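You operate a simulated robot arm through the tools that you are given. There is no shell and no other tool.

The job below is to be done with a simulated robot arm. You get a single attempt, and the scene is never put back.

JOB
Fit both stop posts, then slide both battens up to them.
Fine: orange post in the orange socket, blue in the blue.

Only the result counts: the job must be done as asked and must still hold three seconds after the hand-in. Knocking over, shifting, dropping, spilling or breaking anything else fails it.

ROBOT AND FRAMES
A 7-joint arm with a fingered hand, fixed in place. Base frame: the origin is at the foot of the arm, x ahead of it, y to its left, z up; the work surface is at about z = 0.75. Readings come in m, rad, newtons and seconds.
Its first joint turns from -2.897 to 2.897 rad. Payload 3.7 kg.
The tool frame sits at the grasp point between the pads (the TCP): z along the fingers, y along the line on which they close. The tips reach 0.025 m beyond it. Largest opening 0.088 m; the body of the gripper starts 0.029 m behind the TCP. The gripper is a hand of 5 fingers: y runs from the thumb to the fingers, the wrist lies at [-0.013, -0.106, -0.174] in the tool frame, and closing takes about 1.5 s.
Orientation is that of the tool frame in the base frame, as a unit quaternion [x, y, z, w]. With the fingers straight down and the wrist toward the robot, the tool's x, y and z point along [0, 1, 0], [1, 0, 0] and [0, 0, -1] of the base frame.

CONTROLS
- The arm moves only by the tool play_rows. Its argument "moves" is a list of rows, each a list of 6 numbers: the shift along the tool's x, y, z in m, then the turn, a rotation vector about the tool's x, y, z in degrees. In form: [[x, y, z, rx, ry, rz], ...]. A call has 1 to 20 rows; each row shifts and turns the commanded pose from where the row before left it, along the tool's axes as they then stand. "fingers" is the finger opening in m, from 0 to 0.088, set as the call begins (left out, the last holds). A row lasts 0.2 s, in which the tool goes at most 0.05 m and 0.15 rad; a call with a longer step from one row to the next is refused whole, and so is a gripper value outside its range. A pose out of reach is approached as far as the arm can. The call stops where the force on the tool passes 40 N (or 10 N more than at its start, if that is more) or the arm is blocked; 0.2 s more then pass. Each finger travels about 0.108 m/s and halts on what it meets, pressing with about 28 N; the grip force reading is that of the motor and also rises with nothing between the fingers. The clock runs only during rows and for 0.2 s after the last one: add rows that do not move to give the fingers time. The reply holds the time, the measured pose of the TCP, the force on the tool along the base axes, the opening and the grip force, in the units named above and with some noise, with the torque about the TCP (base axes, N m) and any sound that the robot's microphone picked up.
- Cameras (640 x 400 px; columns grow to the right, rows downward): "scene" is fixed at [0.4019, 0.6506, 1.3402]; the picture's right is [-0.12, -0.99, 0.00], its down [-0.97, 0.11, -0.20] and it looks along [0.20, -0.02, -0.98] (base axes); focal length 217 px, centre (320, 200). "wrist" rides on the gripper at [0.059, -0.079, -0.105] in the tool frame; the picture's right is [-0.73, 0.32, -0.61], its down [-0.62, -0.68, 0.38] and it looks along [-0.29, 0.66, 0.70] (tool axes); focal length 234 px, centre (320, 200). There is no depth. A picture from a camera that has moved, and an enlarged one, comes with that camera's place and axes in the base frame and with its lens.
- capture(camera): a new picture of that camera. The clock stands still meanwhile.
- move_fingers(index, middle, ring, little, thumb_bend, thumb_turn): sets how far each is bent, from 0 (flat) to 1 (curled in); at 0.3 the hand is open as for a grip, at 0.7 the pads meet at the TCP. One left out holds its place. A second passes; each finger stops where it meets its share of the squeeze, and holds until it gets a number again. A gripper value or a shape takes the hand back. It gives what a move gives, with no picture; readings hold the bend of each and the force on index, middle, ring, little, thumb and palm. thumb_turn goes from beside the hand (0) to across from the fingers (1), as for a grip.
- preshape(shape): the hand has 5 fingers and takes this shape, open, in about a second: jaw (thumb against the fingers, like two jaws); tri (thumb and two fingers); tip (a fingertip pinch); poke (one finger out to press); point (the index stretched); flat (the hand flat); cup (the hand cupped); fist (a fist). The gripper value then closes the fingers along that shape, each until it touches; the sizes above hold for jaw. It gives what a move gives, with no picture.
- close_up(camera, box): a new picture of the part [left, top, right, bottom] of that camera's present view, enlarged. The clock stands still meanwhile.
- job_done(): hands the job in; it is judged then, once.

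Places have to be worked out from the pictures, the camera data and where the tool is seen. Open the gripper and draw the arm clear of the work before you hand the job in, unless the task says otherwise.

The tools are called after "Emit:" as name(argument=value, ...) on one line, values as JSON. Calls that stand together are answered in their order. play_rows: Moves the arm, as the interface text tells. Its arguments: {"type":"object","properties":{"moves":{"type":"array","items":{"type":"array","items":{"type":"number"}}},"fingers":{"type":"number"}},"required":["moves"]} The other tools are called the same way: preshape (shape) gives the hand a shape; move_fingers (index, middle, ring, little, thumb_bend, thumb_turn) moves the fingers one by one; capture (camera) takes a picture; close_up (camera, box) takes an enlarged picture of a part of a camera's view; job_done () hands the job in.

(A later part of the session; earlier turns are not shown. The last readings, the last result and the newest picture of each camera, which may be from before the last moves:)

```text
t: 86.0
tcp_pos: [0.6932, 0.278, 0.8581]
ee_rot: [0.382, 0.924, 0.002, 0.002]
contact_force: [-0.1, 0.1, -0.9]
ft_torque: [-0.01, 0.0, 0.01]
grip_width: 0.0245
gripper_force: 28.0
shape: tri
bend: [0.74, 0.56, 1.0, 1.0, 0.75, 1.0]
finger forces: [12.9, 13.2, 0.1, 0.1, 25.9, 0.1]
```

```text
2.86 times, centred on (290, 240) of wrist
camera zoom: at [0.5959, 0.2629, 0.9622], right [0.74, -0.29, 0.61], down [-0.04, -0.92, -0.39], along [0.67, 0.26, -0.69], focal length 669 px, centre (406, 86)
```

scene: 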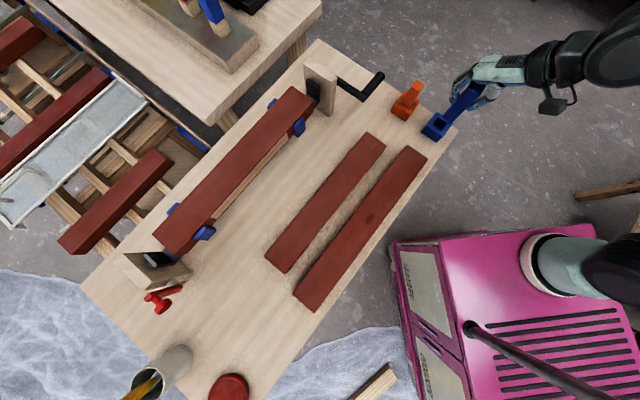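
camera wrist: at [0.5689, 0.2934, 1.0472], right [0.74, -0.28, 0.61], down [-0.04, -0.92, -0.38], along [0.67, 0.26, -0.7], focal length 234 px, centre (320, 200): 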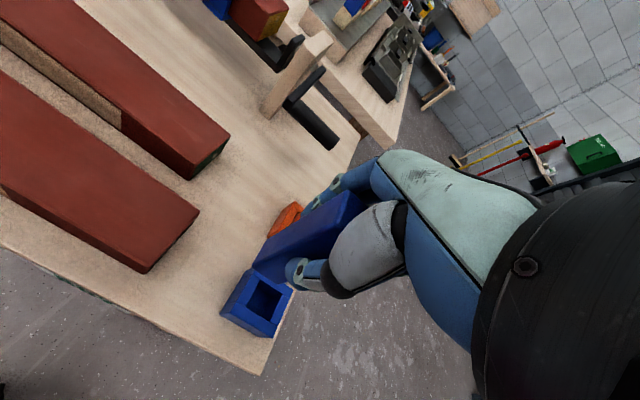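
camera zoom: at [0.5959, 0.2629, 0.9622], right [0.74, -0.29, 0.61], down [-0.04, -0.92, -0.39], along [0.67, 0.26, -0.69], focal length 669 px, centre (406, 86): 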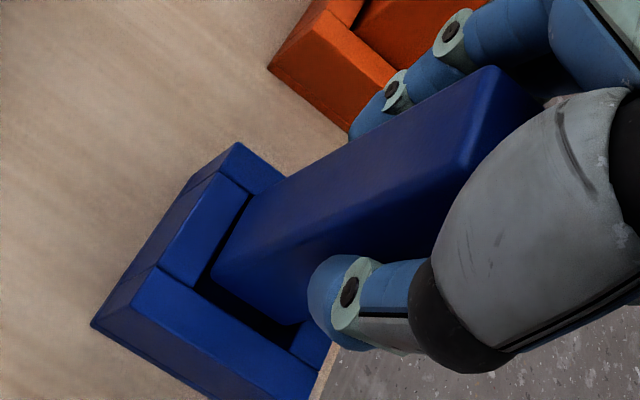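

The post leans about 2° and has slid up about 3 mm; it now sits 1.8 mm too far toward the clamp side with 1.8° of yaw. I'll correct those, let it settle and look.

Emit:
play_rows(moves=[[0, -0.0018, 0, 0, 0, 1.5], [0, 0, 0, 0, 0, 0], [0, 0, 0, 0, 0, 0], [0, 0, 0, 0, 0, 0]])

Emit:
close_up(camera="scene", box=[424, 112, 452, 134])

Emit:
close_up(camera="wrist", box=[220, 215, 290, 285])

```text
t: 87.0
tcp_pos: [0.6909, 0.2756, 0.8593]
ee_rot: [0.395, 0.919, 0.001, 0.002]
contact_force: [0.4, 0.0, -1.0]
ft_torque: [-0.03, -0.01, -0.04]
grip_width: 0.0247
gripper_force: 28.0
shape: tri
bend: [0.74, 0.56, 1.0, 1.0, 0.75, 1.0]
finger forces: [12.7, 13.2, 0.0, 0.1, 25.9, 0.0]
```

```text
16.00 times, centred on (438, 123) of scene
camera zoom: at [0.4019, 0.6506, 1.3402], right [-0.12, -0.99, 0.0], down [-0.97, 0.11, -0.2], along [0.2, -0.02, -0.98], focal length 3469 px, centre (-1568, 1432)
```

zoom: 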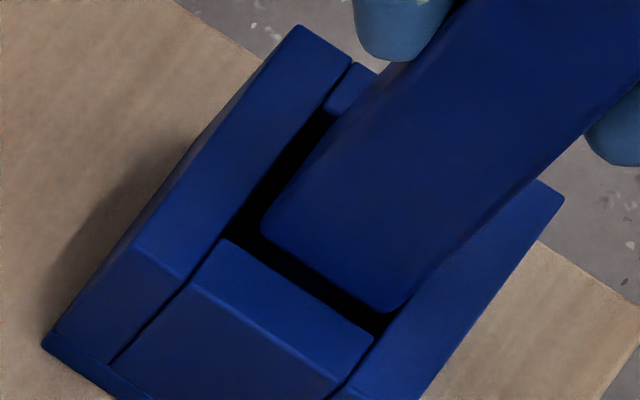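

```text
5.71 times, centred on (255, 250) of wrist
camera zoom: at [0.5939, 0.2638, 0.9625], right [0.73, -0.31, 0.61], down [-0.06, -0.92, -0.39], along [0.68, 0.24, -0.69], focal length 1338 px, centre (691, -86)
```

zoom: 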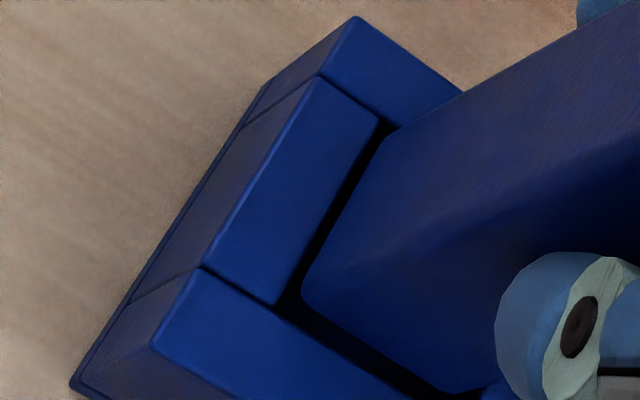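

Now centred per both views (near 1.5 mm, sides 3.2/1.9 mm, yaw good). I'll lower gently in 1 mm rows.

Emit:
play_rows(moves=[[-0.0003, 0.0004, 0.001, 0, 0, 0], [0, 0, 0.0012, 0, 0, 0], [0, 0, 0.0012, 0, 0, 0], [0, 0, 0.0012, 0, 0, 0], [0, 0, 0.0012, 0, 0, 0], [0, 0, 0, 0, 0, 0]])

Emit:
close_up(camera="scene", box=[424, 112, 452, 134])

Emit:
close_up(camera="wrist", box=[220, 215, 290, 285])

```text
t: 88.4
tcp_pos: [0.6926, 0.2763, 0.8521]
ee_rot: [0.395, 0.919, 0.002, 0.002]
contact_force: [-0.7, 0.4, -1.6]
ft_torque: [-0.02, 0.0, 0.01]
grip_width: 0.0248
gripper_force: 28.0
shape: tri
bend: [0.74, 0.56, 1.0, 1.0, 0.75, 1.0]
finger forces: [12.7, 13.3, 0.0, 0.0, 25.9, 0.0]
```

```text
16.00 times, centred on (438, 123) of scene
camera zoom: at [0.4019, 0.6506, 1.3402], right [-0.12, -0.99, 0.0], down [-0.97, 0.11, -0.2], along [0.2, -0.02, -0.98], focal length 3469 px, centre (-1568, 1432)
```

zoom: 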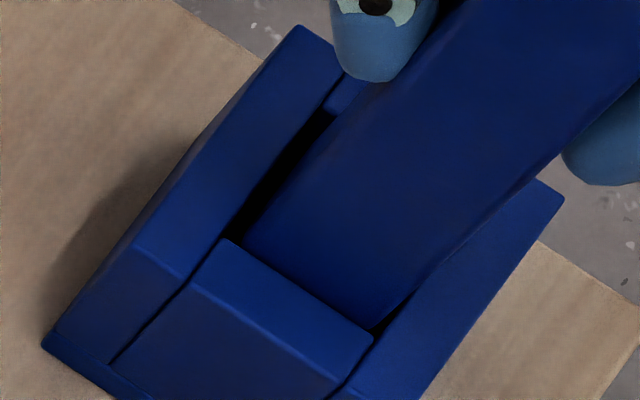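

```text
5.71 times, centred on (255, 250) of wrist
camera zoom: at [0.5943, 0.2638, 0.9564], right [0.73, -0.31, 0.61], down [-0.06, -0.92, -0.39], along [0.68, 0.24, -0.69], focal length 1338 px, centre (691, -86)
```

zoom: 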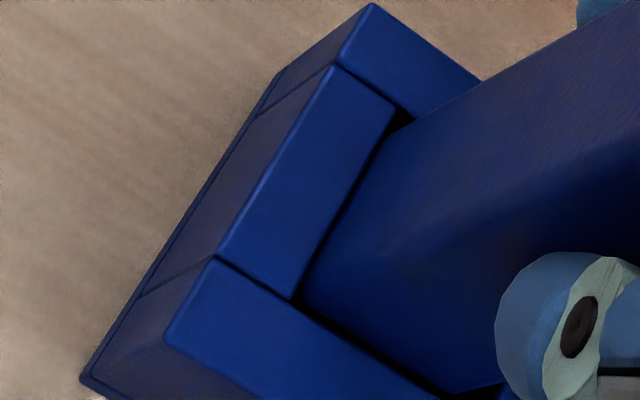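

The base has entered the hole with zero force. I'll continue down in 2 mm rows.

Emit:
play_rows(moves=[[0, 0, 0.002, 0, 0, 0], [0, 0, 0.002, 0, 0, 0], [0, 0, 0.002, 0, 0, 0], [0, 0, 0.002, 0, 0, 0], [0, 0, 0.002, 0, 0, 0], [0, 0, 0, 0, 0, 0]])

Emit:
close_up(camera="scene", box=[424, 112, 452, 134])

Emit:
close_up(camera="wrist", box=[220, 215, 290, 285])

```text
t: 89.8
tcp_pos: [0.6924, 0.2756, 0.8426]
ee_rot: [0.395, 0.919, 0.002, 0.002]
contact_force: [-0.2, 0.0, -0.8]
ft_torque: [0.01, -0.01, 0.01]
grip_width: 0.0247
gripper_force: 28.5
shape: tri
bend: [0.74, 0.56, 1.0, 1.0, 0.75, 1.0]
finger forces: [12.7, 13.2, 0.0, 0.0, 25.9, 0.1]
```

```text
16.00 times, centred on (438, 123) of scene
camera zoom: at [0.4019, 0.6506, 1.3402], right [-0.12, -0.99, 0.0], down [-0.97, 0.11, -0.2], along [0.2, -0.02, -0.98], focal length 3469 px, centre (-1568, 1432)
```

zoom: 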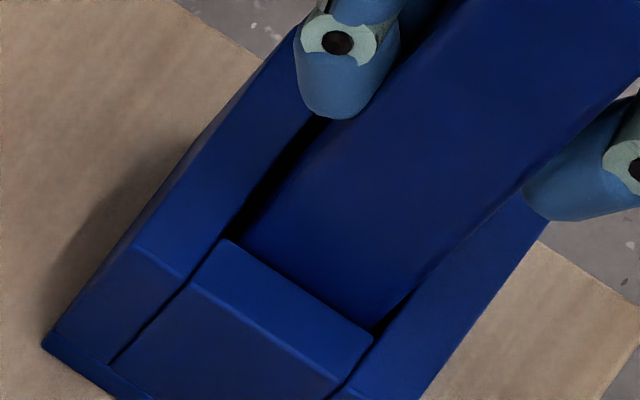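

```text
5.71 times, centred on (255, 250) of wrist
camera zoom: at [0.5943, 0.2641, 0.9458], right [0.73, -0.31, 0.61], down [-0.06, -0.92, -0.39], along [0.68, 0.24, -0.69], focal length 1338 px, centre (691, -86)
```

zoom: 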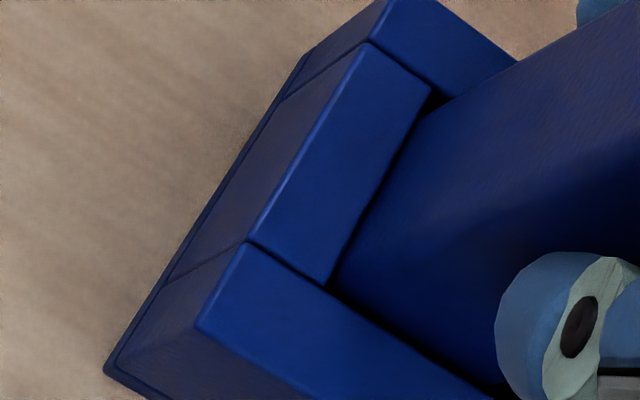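

Still free of force at TCP z 0.843 (about 11 mm in). Continuing down, watching for the floor.

Emit:
play_rows(moves=[[0, 0, 0.0025, 0, 0, 0], [0, 0, 0.0025, 0, 0, 0], [0, 0, 0.0025, 0, 0, 0], [0, 0, 0.0025, 0, 0, 0], [0, 0, 0, 0, 0, 0]])

Emit:
play_rows(moves=[[0, 0, 0.002, 0, 0, 0], [0, 0, 0.002, 0, 0, 0], [0, 0, 0, 0, 0, 0]])

Emit:
close_up(camera="scene", box=[415, 95, 465, 140])

Emit:
close_up(camera="wrist", box=[220, 190, 320, 290])

```text
t: 91.0
tcp_pos: [0.6923, 0.2769, 0.8324]
ee_rot: [0.394, 0.919, 0.002, 0.002]
contact_force: [0.3, 0.9, -1.1]
ft_torque: [0.0, -0.03, -0.01]
grip_width: 0.0244
gripper_force: 27.4
shape: tri
bend: [0.74, 0.56, 1.0, 1.0, 0.75, 1.0]
finger forces: [12.7, 13.2, 0.0, 0.0, 26.0, 0.1]
```

```text
t: 91.8
tcp_pos: [0.6908, 0.2771, 0.8288]
ee_rot: [0.395, 0.919, 0.002, 0.001]
contact_force: [-0.1, 0.2, -0.3]
ft_torque: [-0.03, -0.05, -0.02]
grip_width: 0.0246
gripper_force: 28.0
shape: tri
bend: [0.74, 0.56, 1.0, 1.0, 0.75, 1.0]
finger forces: [12.8, 13.1, 0.0, 0.1, 25.9, 0.0]
```

```text
8.89 times, centred on (440, 118) of scene
camera zoom: at [0.4019, 0.6506, 1.3402], right [-0.12, -0.99, 0.0], down [-0.97, 0.11, -0.2], along [0.2, -0.02, -0.98], focal length 1927 px, centre (-747, 933)
```

zoom: 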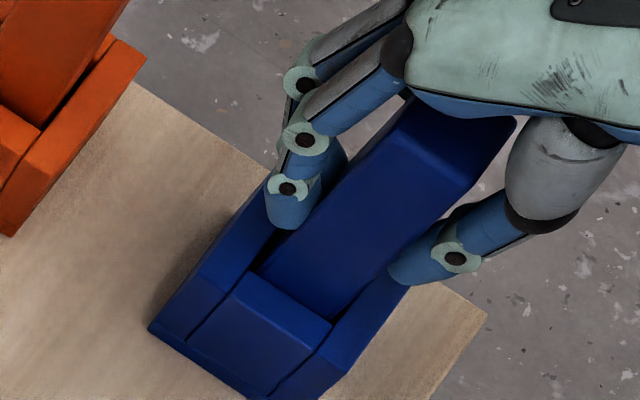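

```text
4.00 times, centred on (270, 240) of wrist
camera zoom: at [0.5942, 0.2642, 0.9321], right [0.73, -0.31, 0.61], down [-0.06, -0.92, -0.39], along [0.68, 0.24, -0.69], focal length 937 px, centre (520, 40)
```

zoom: 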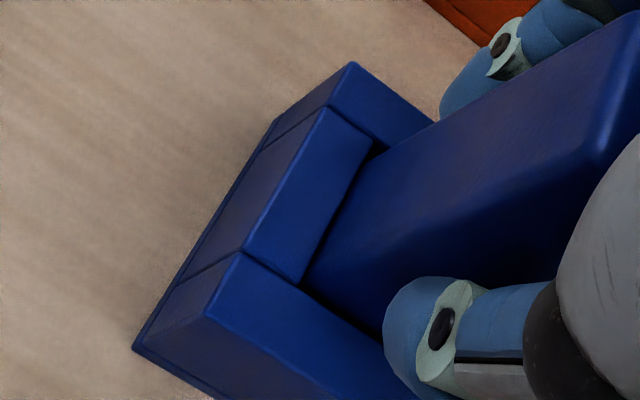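

25 mm in. Two more millimetres to reach the floor.

Emit:
play_rows(moves=[[0, 0, 0.0015, 0, 0, 0], [0, 0, 0.0015, 0, 0, 0], [0, 0, 0, 0, 0, 0]])

```text
t: 92.6
tcp_pos: [0.6922, 0.2778, 0.8253]
ee_rot: [0.395, 0.919, 0.003, 0.003]
contact_force: [-0.2, 0.3, 6.3]
ft_torque: [-0.02, -0.02, -0.03]
grip_width: 0.0246
gripper_force: 28.3
shape: tri
bend: [0.74, 0.56, 1.0, 1.0, 0.75, 1.0]
finger forces: [13.0, 13.5, 0.0, 0.0, 26.5, 0.1]
```

The floor is touched lightly (6 N at z 0.825). I'll open the hand.

Emit:
play_rows(moves=[[0, 0, 0, 0, 0, 0], [0, 0, 0, 0, 0, 0], [0, 0, 0, 0, 0, 0], [0, 0, 0, 0, 0, 0], [0, 0, 0, 0, 0, 0], [0, 0, 0, 0, 0, 0], [0, 0, 0, 0, 0, 0]], fingers=0.088)

Emit:
close_up(camera="scene", box=[395, 70, 475, 150])

Emit:
capture(camera="wrist")

```text
t: 94.2
tcp_pos: [0.6924, 0.2767, 0.8246]
ee_rot: [0.395, 0.919, 0.002, 0.002]
contact_force: [0.7, 0.5, 0.1]
ft_torque: [0.04, 0.03, -0.02]
grip_width: 0.0878
gripper_force: 0.1
shape: tri
bend: [0.3, 0.3, 0.99, 0.99, 0.3, 0.98]
finger forces: [0.1, 0.0, 0.1, 0.1, 0.0, 0.1]
```

```text
5.00 times, centred on (435, 110) of scene
camera zoom: at [0.4019, 0.6506, 1.3402], right [-0.12, -0.99, 0.0], down [-0.97, 0.11, -0.2], along [0.2, -0.02, -0.98], focal length 1084 px, centre (-255, 650)
```

zoom: 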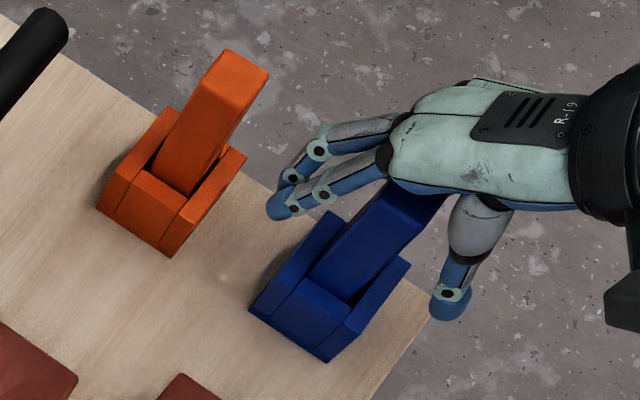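

```text
taken
camera wrist: at [0.5943, 0.2645, 0.9294], right [0.73, -0.31, 0.61], down [-0.06, -0.92, -0.39], along [0.68, 0.24, -0.69], focal length 234 px, centre (320, 200)
```

wrist: 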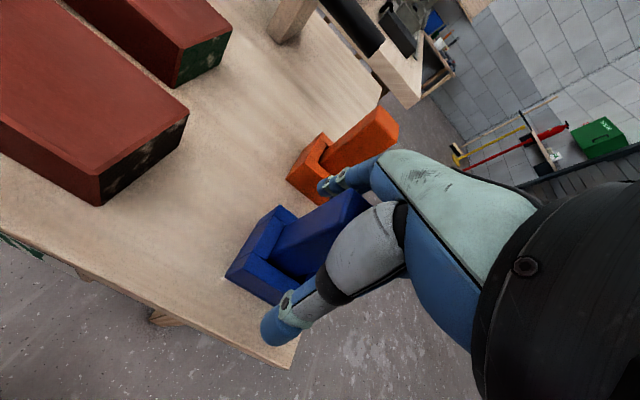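

The blue post stands in its socket. I'll rise straight up to clear it and then check both posts.

Emit:
play_rows(moves=[[0, 0, -0.01, 0, 0, 0], [0, 0, -0.02, 0, 0, 0], [0, 0, -0.03, 0, 0, 0], [0, 0, -0.03, 0, 0, 0], [0, 0, -0.03, 0, 0, 0], [0, 0, 0, 0, 0, 0]])

Emit:
close_up(camera="scene", box=[385, 75, 465, 145])

Emit:
close_up(camera="scene", box=[340, 120, 460, 220])

Emit:
close_up(camera="scene", box=[250, 230, 350, 320])

```text
t: 95.6
tcp_pos: [0.6913, 0.2766, 0.9442]
ee_rot: [0.394, 0.919, 0.002, 0.001]
contact_force: [0.1, 0.0, 0.5]
ft_torque: [0.02, 0.02, 0.03]
grip_width: 0.0878
gripper_force: 0.0
shape: tri
bend: [0.3, 0.3, 0.99, 0.99, 0.3, 0.98]
finger forces: [0.1, 0.0, 0.1, 0.0, 0.0, 0.0]
```

```text
5.71 times, centred on (425, 110) of scene
camera zoom: at [0.4019, 0.6506, 1.3402], right [-0.12, -0.99, 0.0], down [-0.97, 0.11, -0.2], along [0.2, -0.02, -0.98], focal length 1239 px, centre (-280, 714)
```

zoom: 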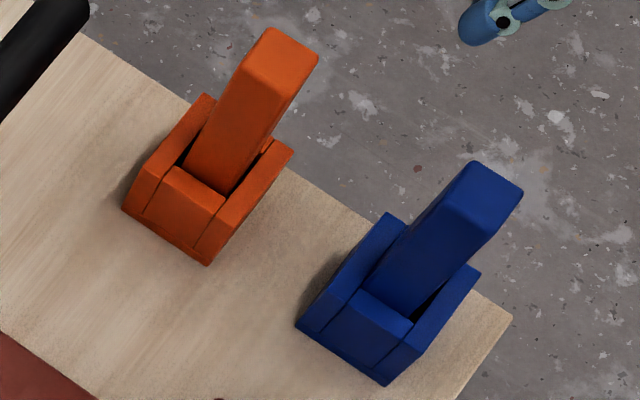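

```text
4.00 times, centred on (400, 170) of scene
camera zoom: at [0.4019, 0.6506, 1.3402], right [-0.12, -0.99, 0.0], down [-0.97, 0.11, -0.2], along [0.2, -0.02, -0.98], focal length 867 px, centre (0, 320)
```

zoom: 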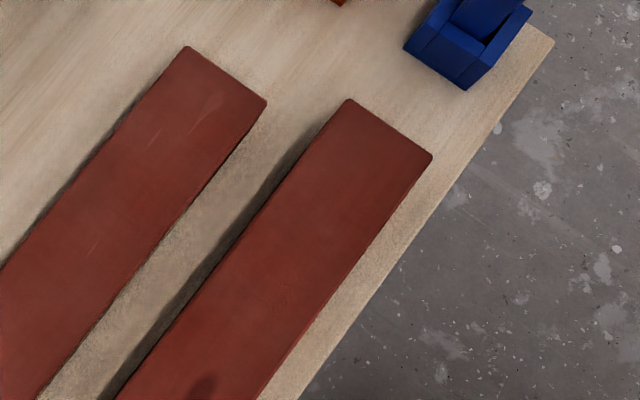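

```text
4.44 times, centred on (300, 275) of scene
camera zoom: at [0.4019, 0.6506, 1.3402], right [-0.12, -0.99, 0.0], down [-0.97, 0.11, -0.2], along [0.2, -0.02, -0.98], focal length 964 px, centre (409, -133)
```

zoom: 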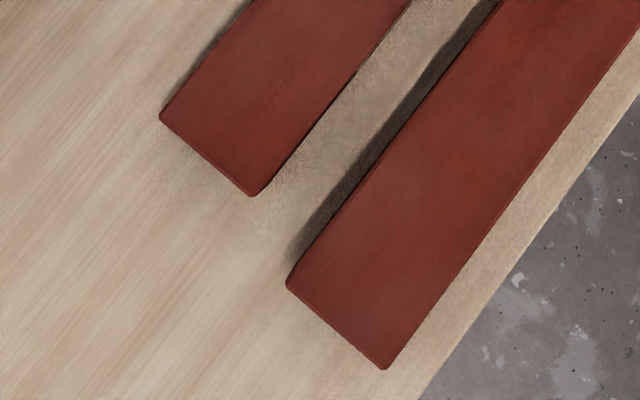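

Both posts are seated and upright. The battens (67 mm wide, 40 mm high) lie along the bench axis; the outer one's end is about 83 mm from the blue stop, the inner one's about 121 mm from the orange stop. I'll straddle the outer batten at its middle with the open hand and slide it, so I'll move above its centre first.

Emit:
play_rows(moves=[[0, 0, -0.01, 0, 0, -1.4], [0.036, 0.0005, 0, 0, 0, 0], [0.036, 0.0005, 0, 0, 0, 0], [0.036, 0.0005, 0, 0, 0, 0], [0.036, 0.0005, 0, 0, 0, 0], [0.036, 0.0005, 0, 0, 0, 0], [0.036, 0.0005, 0, 0, 0, 0], [0.036, 0.0005, 0, 0, 0, 0], [0.036, 0.0005, 0, 0, 0, 0], [0.036, 0.0006, 0, 0, 0, 0], [0.032, 0.0006, 0, 0, 0, 0], [0, 0, 0.03, 0, 0, 0], [0, 0, 0.03, 0, 0, 0], [0, 0, 0, 0, 0, 0]])

Emit:
capture(camera="wrist")

Emit:
capture(camera="scene")

```text
t: 98.6
tcp_pos: [0.4415, 0.5312, 0.8934]
ee_rot: [0.383, 0.924, 0.001, 0.002]
contact_force: [-0.7, 0.3, 0.0]
ft_torque: [-0.01, -0.02, -0.03]
grip_width: 0.0877
gripper_force: 0.1
shape: tri
bend: [0.3, 0.3, 0.99, 0.99, 0.3, 0.98]
finger forces: [0.0, 0.0, 0.1, 0.0, 0.0, 0.0]
```

```text
taken
camera wrist: at [0.3443, 0.5176, 0.9984], right [0.74, -0.29, 0.61], down [-0.04, -0.92, -0.39], along [0.67, 0.26, -0.69], focal length 234 px, centre (320, 200)
```

wrist: 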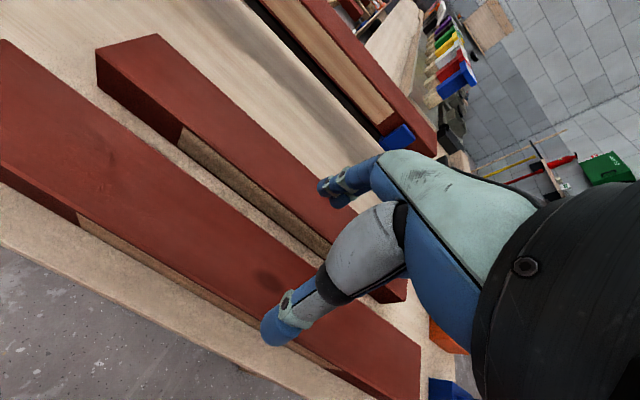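

```text
taken
```

scene: 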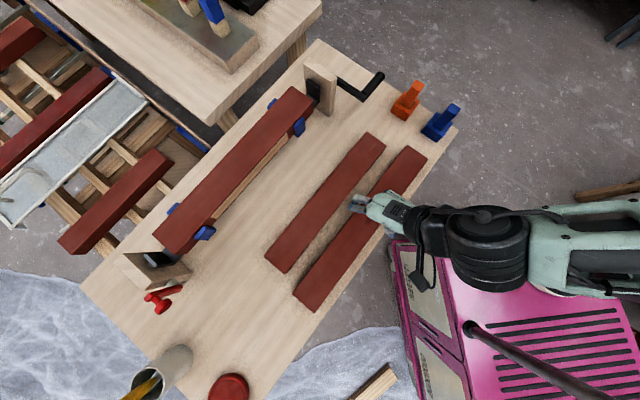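

Above the outer batten's centre (2 mm off sideways). I'll centre and descend so thumb and fingers straddle it, stopping at z≈0.787.

Emit:
play_rows(moves=[[0, 0.002, 0.025, 0, 0, 0], [0, 0, 0.03, 0, 0, 0], [0, 0, 0.025, 0, 0, 0], [0, 0, 0.015, 0, 0, 0], [0, 0, 0.01, 0, 0, 0], [0, 0, 0, 0, 0, 0]])

Emit:
capture(camera="wrist")

Emit:
close_up(camera="scene", box=[320, 160, 420, 250])

```text
t: 100.0
tcp_pos: [0.4445, 0.5327, 0.7885]
ee_rot: [0.383, 0.924, 0.003, 0.002]
contact_force: [-1.4, -1.8, 1.2]
ft_torque: [-0.06, 0.04, 0.0]
grip_width: 0.0879
gripper_force: 0.0
shape: tri
bend: [0.3, 0.3, 0.99, 0.99, 0.29, 0.98]
finger forces: [0.1, 0.0, 0.0, 0.1, 2.0, 0.0]
```

```text
taken
camera wrist: at [0.3474, 0.5184, 0.8928], right [0.74, -0.29, 0.61], down [-0.04, -0.92, -0.39], along [0.67, 0.26, -0.69], focal length 234 px, centre (320, 200)
```

wrist: 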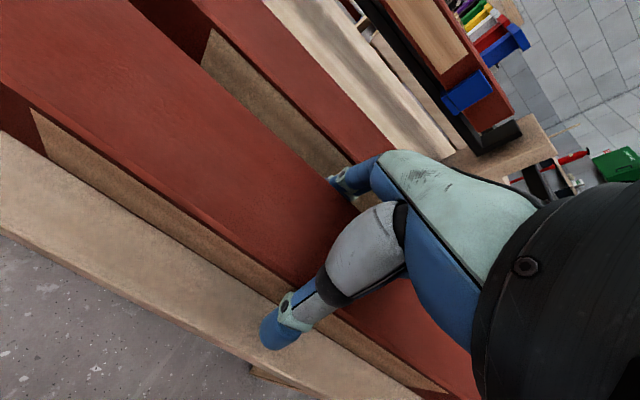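

```text
4.44 times, centred on (370, 205) of scene
camera zoom: at [0.4019, 0.6506, 1.3402], right [-0.12, -0.99, 0.0], down [-0.97, 0.11, -0.2], along [0.2, -0.02, -0.98], focal length 964 px, centre (98, 178)
```

zoom: 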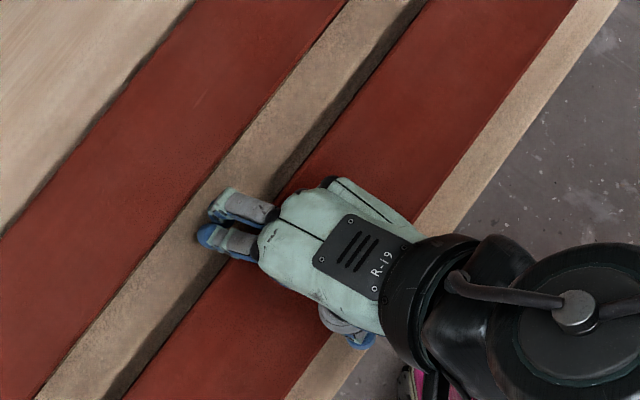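

The thumb base lightly touches the batten (2 N). I'll raise 4 mm to free it, then close gently on the batten's sides.

Emit:
play_rows(moves=[[0, 0, -0.004, 0, 0, 0], [0, 0, 0, 0, 0, 0], [0, 0, 0, 0, 0, 0]])

```text
t: 100.8
tcp_pos: [0.4458, 0.5338, 0.7941]
ee_rot: [0.384, 0.924, 0.002, 0.002]
contact_force: [-0.2, 0.1, -0.9]
ft_torque: [0.03, 0.01, 0.01]
grip_width: 0.0878
gripper_force: 0.1
shape: tri
bend: [0.3, 0.3, 0.99, 0.99, 0.29, 0.97]
finger forces: [0.0, 0.0, 0.0, 0.1, 0.8, 0.0]
```

The TCP is 3 mm toward the clamp side of the batten's midline; I'll recentre and close on it.

Emit:
play_rows(moves=[[0, -0.003, 0, 0, 0, 0], [0, 0, 0, 0, 0, 0], [0, 0, 0, 0, 0, 0]])

Emit:
play_rows(moves=[[0, 0, 0, 0, 0, 0], [0, 0, 0, 0, 0, 0], [0, 0, 0, 0, 0, 0], [0, 0, 0, 0, 0, 0], [0, 0, 0, 0, 0, 0], [0, 0, 0, 0, 0, 0]], fingers=0.055)

Emit:
close_up(camera="scene", box=[320, 160, 420, 250])

Emit:
capture(camera="wrist")

```text
t: 101.6
tcp_pos: [0.4435, 0.531, 0.7927]
ee_rot: [0.384, 0.923, 0.003, 0.001]
contact_force: [0.4, 0.0, 0.2]
ft_torque: [-0.02, -0.03, 0.0]
grip_width: 0.088
gripper_force: 0.1
shape: tri
bend: [0.3, 0.3, 0.99, 0.99, 0.3, 0.97]
finger forces: [0.3, 0.0, 0.0, 0.0, 0.0, 0.0]
```

```text
t: 103.0
tcp_pos: [0.4433, 0.5308, 0.7932]
ee_rot: [0.384, 0.923, 0.002, 0.002]
contact_force: [0.7, -0.1, -0.2]
ft_torque: [0.0, 0.03, -0.01]
grip_width: 0.0643
gripper_force: 28.2
shape: tri
bend: [0.27, 0.36, 1.0, 1.0, 0.56, 0.99]
finger forces: [14.3, 12.9, 0.1, 0.0, 27.3, 0.0]
```

```text
4.44 times, centred on (370, 205) of scene
camera zoom: at [0.4019, 0.6506, 1.3402], right [-0.12, -0.99, 0.0], down [-0.97, 0.11, -0.2], along [0.2, -0.02, -0.98], focal length 964 px, centre (98, 178)
```

zoom: 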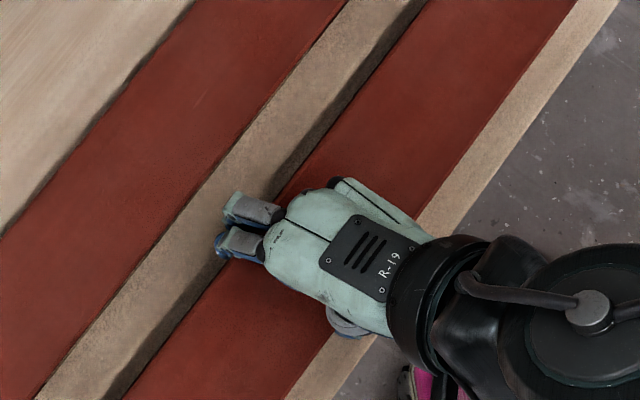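

```text
taken
camera wrist: at [0.346, 0.5164, 0.8975], right [0.74, -0.29, 0.61], down [-0.04, -0.92, -0.39], along [0.67, 0.26, -0.69], focal length 234 px, centre (320, 200)
```

wrist: 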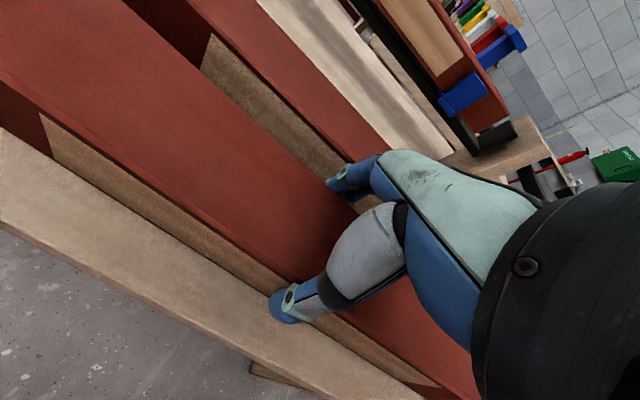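

The batten is gripped (index/middle 14/13 N, thumb 27 N) without shifting. I'll slide it 20 mm along the bench axis as a test.

Emit:
play_rows(moves=[[-0.004, 0, 0, 0, 0, 0], [-0.004, 0, 0, 0, 0, 0], [-0.004, 0, 0, 0, 0, 0], [-0.004, 0, 0, 0, 0, 0], [-0.004, 0, 0, 0, 0, 0], [0, 0, 0, 0, 0, 0]])

Emit:
close_up(camera="scene", box=[340, 80, 480, 220])

Emit:
close_up(camera="scene", box=[250, 230, 350, 320])

```text
t: 104.4
tcp_pos: [0.4586, 0.5173, 0.7931]
ee_rot: [0.383, 0.924, 0.002, 0.001]
contact_force: [-0.8, 0.4, -0.1]
ft_torque: [0.0, 0.02, 0.0]
grip_width: 0.064
gripper_force: 27.7
shape: tri
bend: [0.27, 0.36, 1.0, 1.0, 0.56, 0.99]
finger forces: [14.3, 13.0, 0.0, 0.1, 27.3, 0.1]
```

```text
2.86 times, centred on (410, 150) of scene
camera zoom: at [0.4019, 0.6506, 1.3402], right [-0.12, -0.99, 0.0], down [-0.97, 0.11, -0.2], along [0.2, -0.02, -0.98], focal length 619 px, centre (63, 343)
```

zoom: 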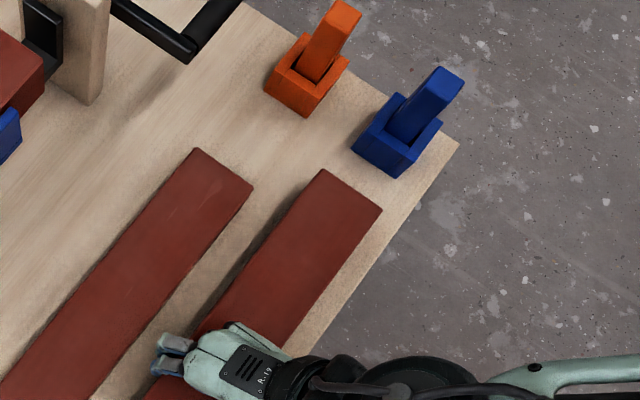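

```text
4.44 times, centred on (300, 275) of scene
camera zoom: at [0.4019, 0.6506, 1.3402], right [-0.12, -0.99, 0.0], down [-0.97, 0.11, -0.2], along [0.2, -0.02, -0.98], focal length 964 px, centre (409, -133)
```

zoom: 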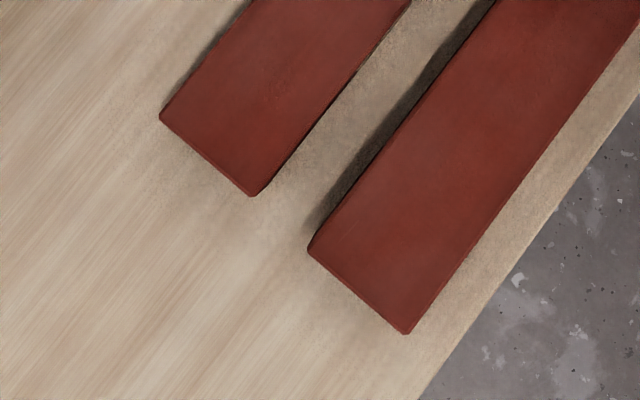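

The batten follows straight. I'll slide 45 mm more, leaving about 18 mm, then measure.

Emit:
play_rows(moves=[[-0.005, 0, 0, 0, 0, 0], [-0.005, 0, 0, 0, 0, 0], [-0.005, 0, 0, 0, 0, 0], [-0.005, 0, 0, 0, 0, 0], [-0.005, 0, 0, 0, 0, 0], [-0.005, 0, 0, 0, 0, 0], [-0.005, 0, 0, 0, 0, 0], [-0.005, 0, 0, 0, 0, 0], [-0.005, 0, 0, 0, 0, 0], [0, 0, 0, 0, 0, 0]])

Emit:
close_up(camera="scene", box=[395, 100, 465, 160])

Emit:
close_up(camera="scene", box=[250, 190, 400, 310])

```text
t: 106.6
tcp_pos: [0.4906, 0.4846, 0.7946]
ee_rot: [0.383, 0.924, 0.002, 0.001]
contact_force: [0.4, -0.1, 0.3]
ft_torque: [-0.03, 0.01, -0.04]
grip_width: 0.0642
gripper_force: 27.8
shape: tri
bend: [0.27, 0.36, 1.0, 1.0, 0.56, 0.99]
finger forces: [14.4, 13.0, 0.1, 0.1, 27.3, 0.0]
```

```text
6.67 times, centred on (430, 130) of scene
camera zoom: at [0.4019, 0.6506, 1.3402], right [-0.12, -0.99, 0.0], down [-0.97, 0.11, -0.2], along [0.2, -0.02, -0.98], focal length 1445 px, centre (-413, 667)
```

zoom: 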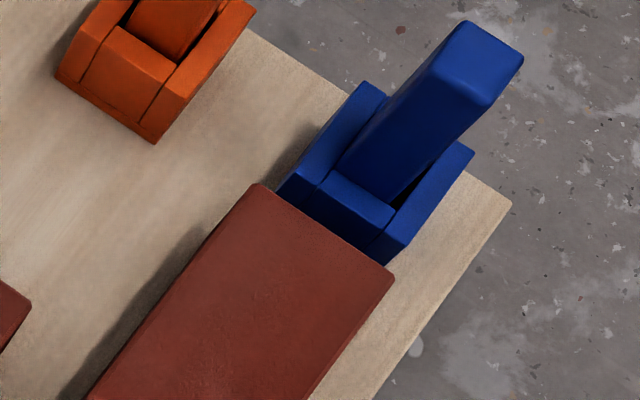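

```text
3.33 times, centred on (325, 250) of scene
camera zoom: at [0.4019, 0.6506, 1.3402], right [-0.12, -0.99, 0.0], down [-0.97, 0.11, -0.2], along [0.2, -0.02, -0.98], focal length 723 px, centre (303, 33)
```

zoom: 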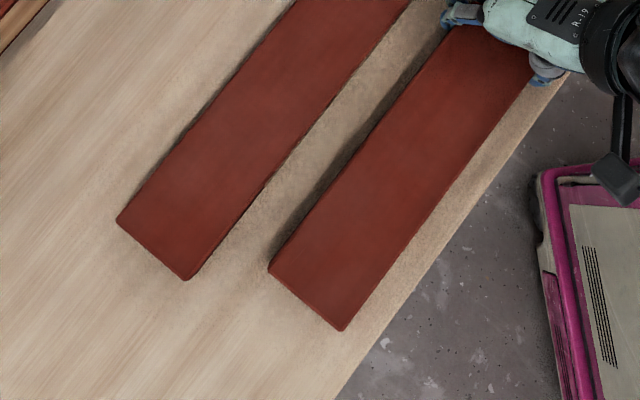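

The remaining gap to the blue stop's face is about 17 mm. I'll slide 13 mm more, then creep.

Emit:
play_rows(moves=[[-0.003, 0, 0, 0, 0, 0], [-0.003, 0, 0, 0, 0, 0], [-0.003, 0, 0, 0, 0, 0], [-0.002, 0, 0, 0, 0, 0], [-0.002, 0, 0, 0, 0, 0], [0, 0, 0, 0, 0, 0], [0, 0, 0, 0, 0, 0]])

Emit:
close_up(camera="scene", box=[415, 105, 460, 150])

Emit:
capture(camera="wrist")

```text
t: 108.2
tcp_pos: [0.5003, 0.4756, 0.7938]
ee_rot: [0.383, 0.924, 0.001, 0.002]
contact_force: [0.3, 0.2, 0.1]
ft_torque: [-0.05, 0.0, 0.01]
grip_width: 0.0639
gripper_force: 28.0
shape: tri
bend: [0.27, 0.36, 1.0, 1.0, 0.56, 0.99]
finger forces: [14.4, 12.9, 0.1, 0.0, 27.4, 0.1]
```

```text
8.89 times, centred on (438, 128) of scene
camera zoom: at [0.4019, 0.6506, 1.3402], right [-0.12, -0.99, 0.0], down [-0.97, 0.11, -0.2], along [0.2, -0.02, -0.98], focal length 1927 px, centre (-724, 844)
```

zoom: 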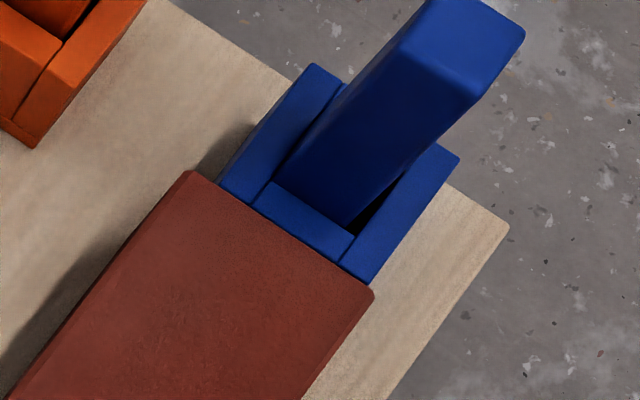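

```text
taken
camera wrist: at [0.4021, 0.4614, 0.8979], right [0.74, -0.29, 0.61], down [-0.04, -0.92, -0.39], along [0.67, 0.26, -0.69], focal length 234 px, centre (320, 200)
```

wrist: 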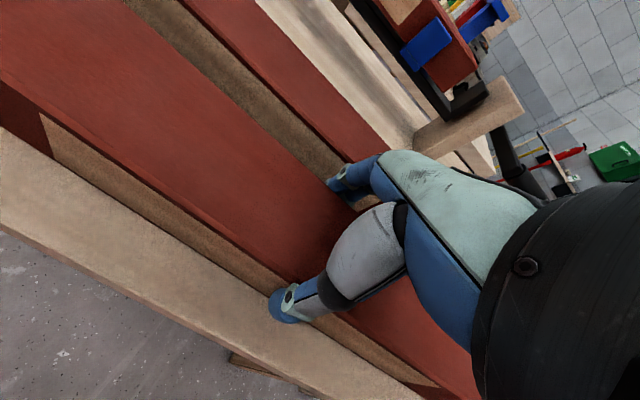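

About 4–6 mm remain. I'll creep in 1 mm rows, watching for contact force.

Emit:
play_rows(moves=[[-0.001, 0, 0, 0, 0, 0], [-0.001, 0, 0, 0, 0, 0], [-0.001, 0, 0, 0, 0, 0], [0, 0, 0, 0, 0, 0], [0, 0, 0, 0, 0, 0]])

Emit:
close_up(camera="scene", box=[415, 105, 460, 150])

```text
t: 109.4
tcp_pos: [0.501, 0.4742, 0.7941]
ee_rot: [0.384, 0.923, 0.002, 0.002]
contact_force: [-0.2, 1.2, -1.0]
ft_torque: [-0.03, 0.02, 0.02]
grip_width: 0.0642
gripper_force: 28.0
shape: tri
bend: [0.27, 0.36, 1.0, 1.0, 0.56, 0.99]
finger forces: [14.4, 12.9, 0.1, 0.1, 27.4, 0.0]
```

```text
8.89 times, centred on (438, 128) of scene
camera zoom: at [0.4019, 0.6506, 1.3402], right [-0.12, -0.99, 0.0], down [-0.97, 0.11, -0.2], along [0.2, -0.02, -0.98], focal length 1927 px, centre (-724, 844)
```

zoom: 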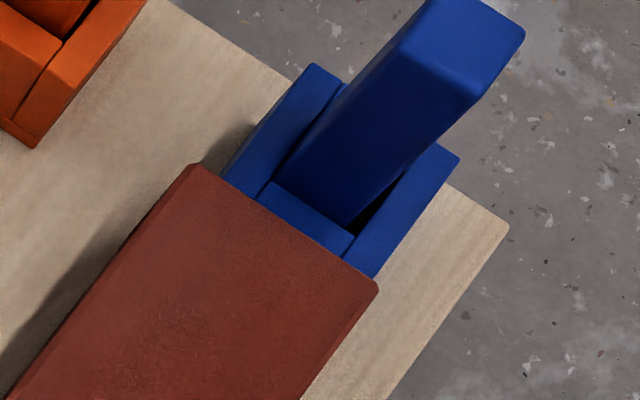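

Roughly 2–3 mm left. Continuing at 1 mm.

Emit:
play_rows(moves=[[-0.001, 0, 0, 0, 0, 0], [-0.001, 0, 0, 0, 0, 0], [0, 0, 0, 0, 0, 0], [0, 0, 0, 0, 0, 0]])

Emit:
close_up(camera="scene", box=[415, 105, 460, 150])

```text
t: 110.4
tcp_pos: [0.5034, 0.4731, 0.7927]
ee_rot: [0.383, 0.924, 0.002, 0.002]
contact_force: [0.6, 1.2, -0.9]
ft_torque: [0.0, -0.03, 0.0]
grip_width: 0.0639
gripper_force: 27.4
shape: tri
bend: [0.27, 0.36, 1.0, 1.0, 0.56, 0.99]
finger forces: [14.7, 13.3, 0.0, 0.0, 27.0, 0.0]
```

```text
8.89 times, centred on (438, 128) of scene
camera zoom: at [0.4019, 0.6506, 1.3402], right [-0.12, -0.99, 0.0], down [-0.97, 0.11, -0.2], along [0.2, -0.02, -0.98], focal length 1927 px, centre (-724, 844)
```

zoom: 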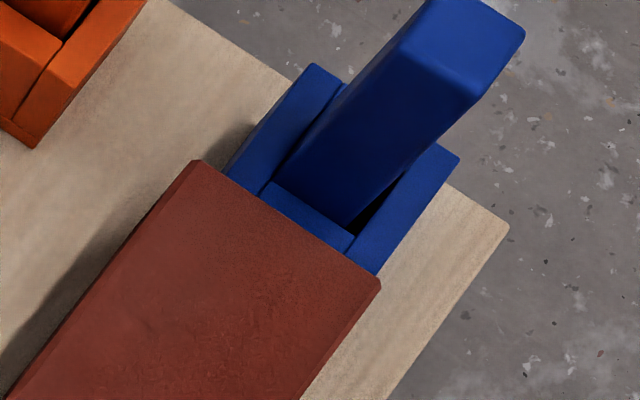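

Another 1.3 mm to go, no contact yet. Two more 1 mm rows.

Emit:
play_rows(moves=[[-0.001, 0, 0, 0, 0, 0], [0, 0, 0, 0, 0, 0], [-0.001, 0, 0, 0, 0, 0], [0, 0, 0, 0, 0, 0], [0, 0, 0, 0, 0, 0]])

Emit:
close_up(camera="scene", box=[415, 105, 460, 150])

```text
t: 111.6
tcp_pos: [0.503, 0.4714, 0.7937]
ee_rot: [0.383, 0.924, 0.002, 0.002]
contact_force: [-0.7, 3.4, 0.8]
ft_torque: [0.04, -0.01, 0.02]
grip_width: 0.0637
gripper_force: 28.2
shape: tri
bend: [0.27, 0.36, 1.0, 1.0, 0.57, 0.99]
finger forces: [14.9, 13.5, 0.0, 0.1, 26.9, 0.1]
```

```text
8.89 times, centred on (438, 128) of scene
camera zoom: at [0.4019, 0.6506, 1.3402], right [-0.12, -0.99, 0.0], down [-0.97, 0.11, -0.2], along [0.2, -0.02, -0.98], focal length 1927 px, centre (-724, 844)
```

zoom: 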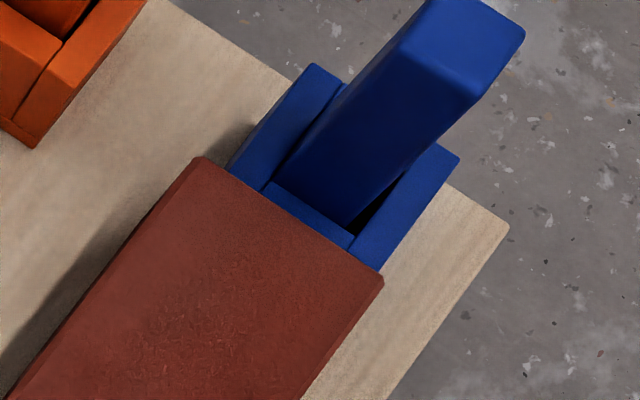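

A small opposing force (~3 N) has appeared. One more millimetre to confirm contact.

Emit:
play_rows(moves=[[-0.001, 0, 0, 0, 0, 0], [0, 0, 0, 0, 0, 0], [0, 0, 0, 0, 0, 0]])

Emit:
close_up(camera="scene", box=[415, 105, 460, 150])

```text
t: 112.4
tcp_pos: [0.5035, 0.4717, 0.7936]
ee_rot: [0.383, 0.924, 0.002, 0.001]
contact_force: [-2.5, 5.0, 0.0]
ft_torque: [0.03, 0.02, 0.03]
grip_width: 0.0642
gripper_force: 28.2
shape: tri
bend: [0.27, 0.36, 1.0, 1.0, 0.57, 0.98]
finger forces: [14.7, 13.2, 0.0, 0.0, 27.1, 0.0]
```

```text
8.89 times, centred on (438, 128) of scene
camera zoom: at [0.4019, 0.6506, 1.3402], right [-0.12, -0.99, 0.0], down [-0.97, 0.11, -0.2], along [0.2, -0.02, -0.98], focal length 1927 px, centre (-724, 844)
```

zoom: 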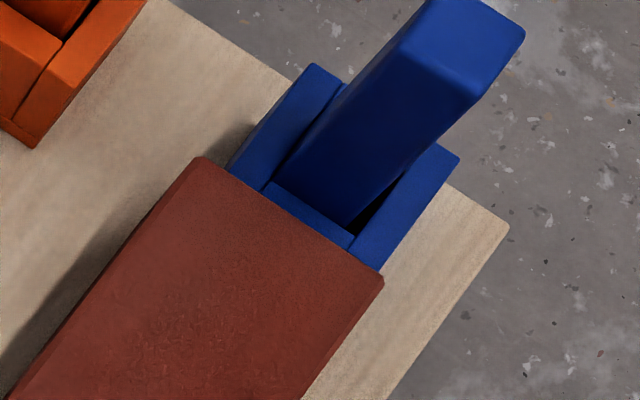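

The batten no longer moves and pushes back with about 5 N – it's up against the blue stop, and the socket hasn't moved. I'll open the hand to release it.

Emit:
play_rows(moves=[[0, 0, 0, 0, 0, 0], [0, 0, 0, 0, 0, 0], [0, 0, 0, 0, 0, 0], [0, 0, 0, 0, 0, 0], [0, 0, 0, 0, 0, 0], [0, 0, 0, 0, 0, 0]], fingers=0.088)

Emit:
close_up(camera="scene", box=[415, 105, 460, 150])

Emit:
capture(camera="scene")

```text
t: 113.8
tcp_pos: [0.5045, 0.4693, 0.7949]
ee_rot: [0.383, 0.924, 0.002, 0.002]
contact_force: [0.3, -1.0, 0.2]
ft_torque: [0.0, -0.04, -0.02]
grip_width: 0.0877
gripper_force: 0.0
shape: tri
bend: [0.3, 0.3, 0.99, 0.99, 0.3, 0.98]
finger forces: [0.2, 0.1, 0.1, 0.1, 0.0, 0.0]
```

```text
8.89 times, centred on (438, 128) of scene
camera zoom: at [0.4019, 0.6506, 1.3402], right [-0.12, -0.99, 0.0], down [-0.97, 0.11, -0.2], along [0.2, -0.02, -0.98], focal length 1927 px, centre (-724, 844)
```

zoom: 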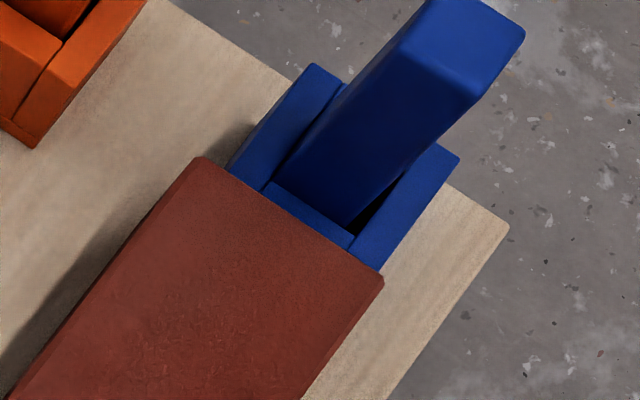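

```text
taken
```

scene: 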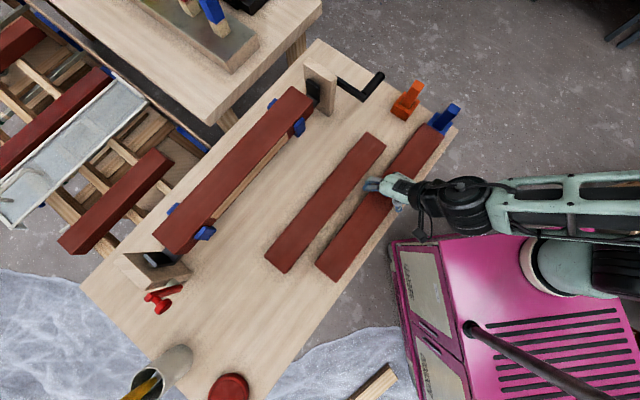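

Released cleanly; the batten stays against the stop. I'll rise clear and move over the inner batten's centre.

Emit:
play_rows(moves=[[0, 0, -0.02, 0, 0, 0], [0, 0, -0.03, 0, 0, 0], [0, 0, -0.04, 0, 0, 0], [0.024, 0.0277, 0, 0, 0, 0], [0.024, 0.0277, 0, 0, 0, 0], [0.024, 0.0277, 0, 0, 0, 0], [0.023, 0.0267, 0, 0, 0, 0], [0, 0, 0, 0, 0, 0], [0, 0, 0, 0, 0, 0]])

Emit:
capture(camera="wrist")

Emit:
close_up(camera="scene", box=[250, 110, 470, 290])

```text
t: 115.8
tcp_pos: [0.5158, 0.6134, 0.884]
ee_rot: [0.383, 0.924, 0.002, 0.002]
contact_force: [-0.5, -0.4, 0.8]
ft_torque: [-0.02, 0.01, -0.02]
grip_width: 0.0875
gripper_force: 0.1
shape: tri
bend: [0.3, 0.3, 0.99, 0.99, 0.3, 0.98]
finger forces: [0.0, 0.0, 0.0, 0.1, 0.1, 0.1]
```

```text
taken
camera wrist: at [0.419, 0.5997, 0.988], right [0.74, -0.29, 0.61], down [-0.04, -0.92, -0.39], along [0.67, 0.26, -0.69], focal length 234 px, centre (320, 200)
```

wrist: 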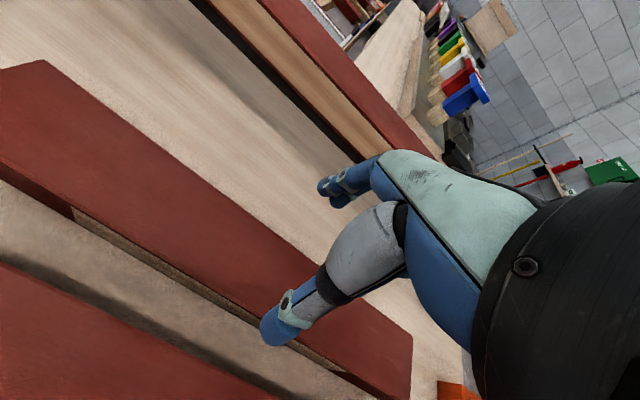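

```text
2.22 times, centred on (360, 200) of scene
camera zoom: at [0.4019, 0.6506, 1.3402], right [-0.12, -0.99, 0.0], down [-0.97, 0.11, -0.2], along [0.2, -0.02, -0.98], focal length 482 px, centre (231, 200)
```

zoom: 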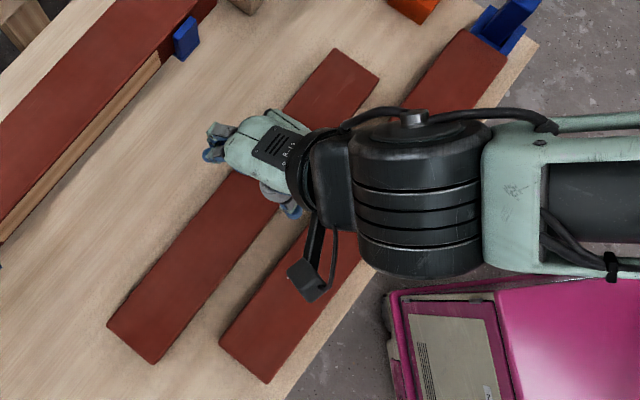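

Centred over the inner batten (e2 offset 1 mm). I'll descend to straddle it at z≈0.793, thumb going into the gap between the battens.

Emit:
play_rows(moves=[[0, 0, 0.03, 0, 0, 0], [0, 0, 0.03, 0, 0, 0], [0, 0, 0.018, 0, 0, 0], [0, 0, 0.012, 0, 0, 0], [0, 0, 0, 0, 0, 0], [0, 0, 0, 0, 0, 0]])

Emit:
capture(camera="wrist")

Emit:
close_up(camera="scene", box=[310, 130, 410, 220])

```text
t: 117.2
tcp_pos: [0.516, 0.6159, 0.7942]
ee_rot: [0.383, 0.924, 0.002, 0.002]
contact_force: [-0.6, 0.3, -0.4]
ft_torque: [0.01, -0.01, -0.02]
grip_width: 0.0877
gripper_force: 0.2
shape: tri
bend: [0.3, 0.3, 0.99, 0.99, 0.3, 0.98]
finger forces: [0.0, 0.0, 0.0, 0.0, 0.0, 0.0]
```

```text
taken
camera wrist: at [0.4182, 0.6015, 0.8983], right [0.74, -0.29, 0.61], down [-0.04, -0.92, -0.39], along [0.67, 0.26, -0.69], focal length 234 px, centre (320, 200)
```

wrist: 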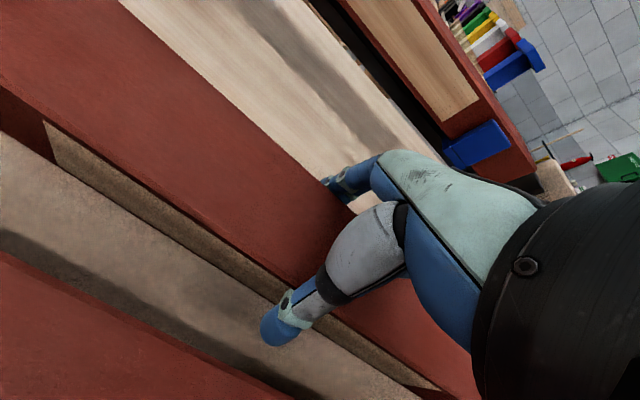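

```text
4.44 times, centred on (360, 175) of scene
camera zoom: at [0.4019, 0.6506, 1.3402], right [-0.12, -0.99, 0.0], down [-0.97, 0.11, -0.2], along [0.2, -0.02, -0.98], focal length 964 px, centre (142, 311)
```

zoom: 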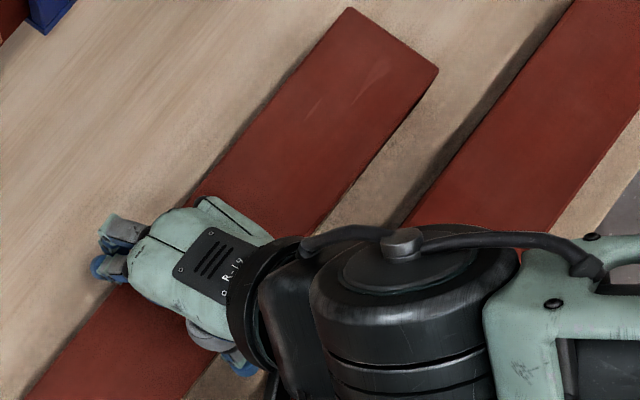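

No contact while straddling. I'll close on the inner batten.

Emit:
play_rows(moves=[[0, 0, 0, 0, 0, 0], [0, 0, 0, 0, 0, 0], [0, 0, 0, 0, 0, 0], [0, 0, 0, 0, 0, 0], [0, 0, 0, 0, 0, 0], [0, 0, 0, 0, 0, 0]], fingers=0.055)

Emit:
close_up(camera="scene", box=[310, 130, 410, 220])

```text
t: 118.6
tcp_pos: [0.5161, 0.6158, 0.7945]
ee_rot: [0.384, 0.923, 0.002, 0.002]
contact_force: [-1.2, -1.2, -0.3]
ft_torque: [0.0, -0.04, -0.01]
grip_width: 0.0639
gripper_force: 28.2
shape: tri
bend: [0.27, 0.37, 1.0, 1.0, 0.54, 0.99]
finger forces: [13.5, 13.0, 0.1, 0.1, 28.1, 0.0]
```

```text
4.44 times, centred on (360, 175) of scene
camera zoom: at [0.4019, 0.6506, 1.3402], right [-0.12, -0.99, 0.0], down [-0.97, 0.11, -0.2], along [0.2, -0.02, -0.98], focal length 964 px, centre (142, 311)
```

zoom: 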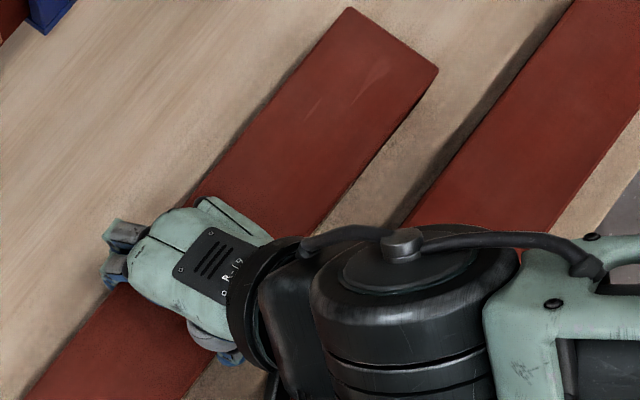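

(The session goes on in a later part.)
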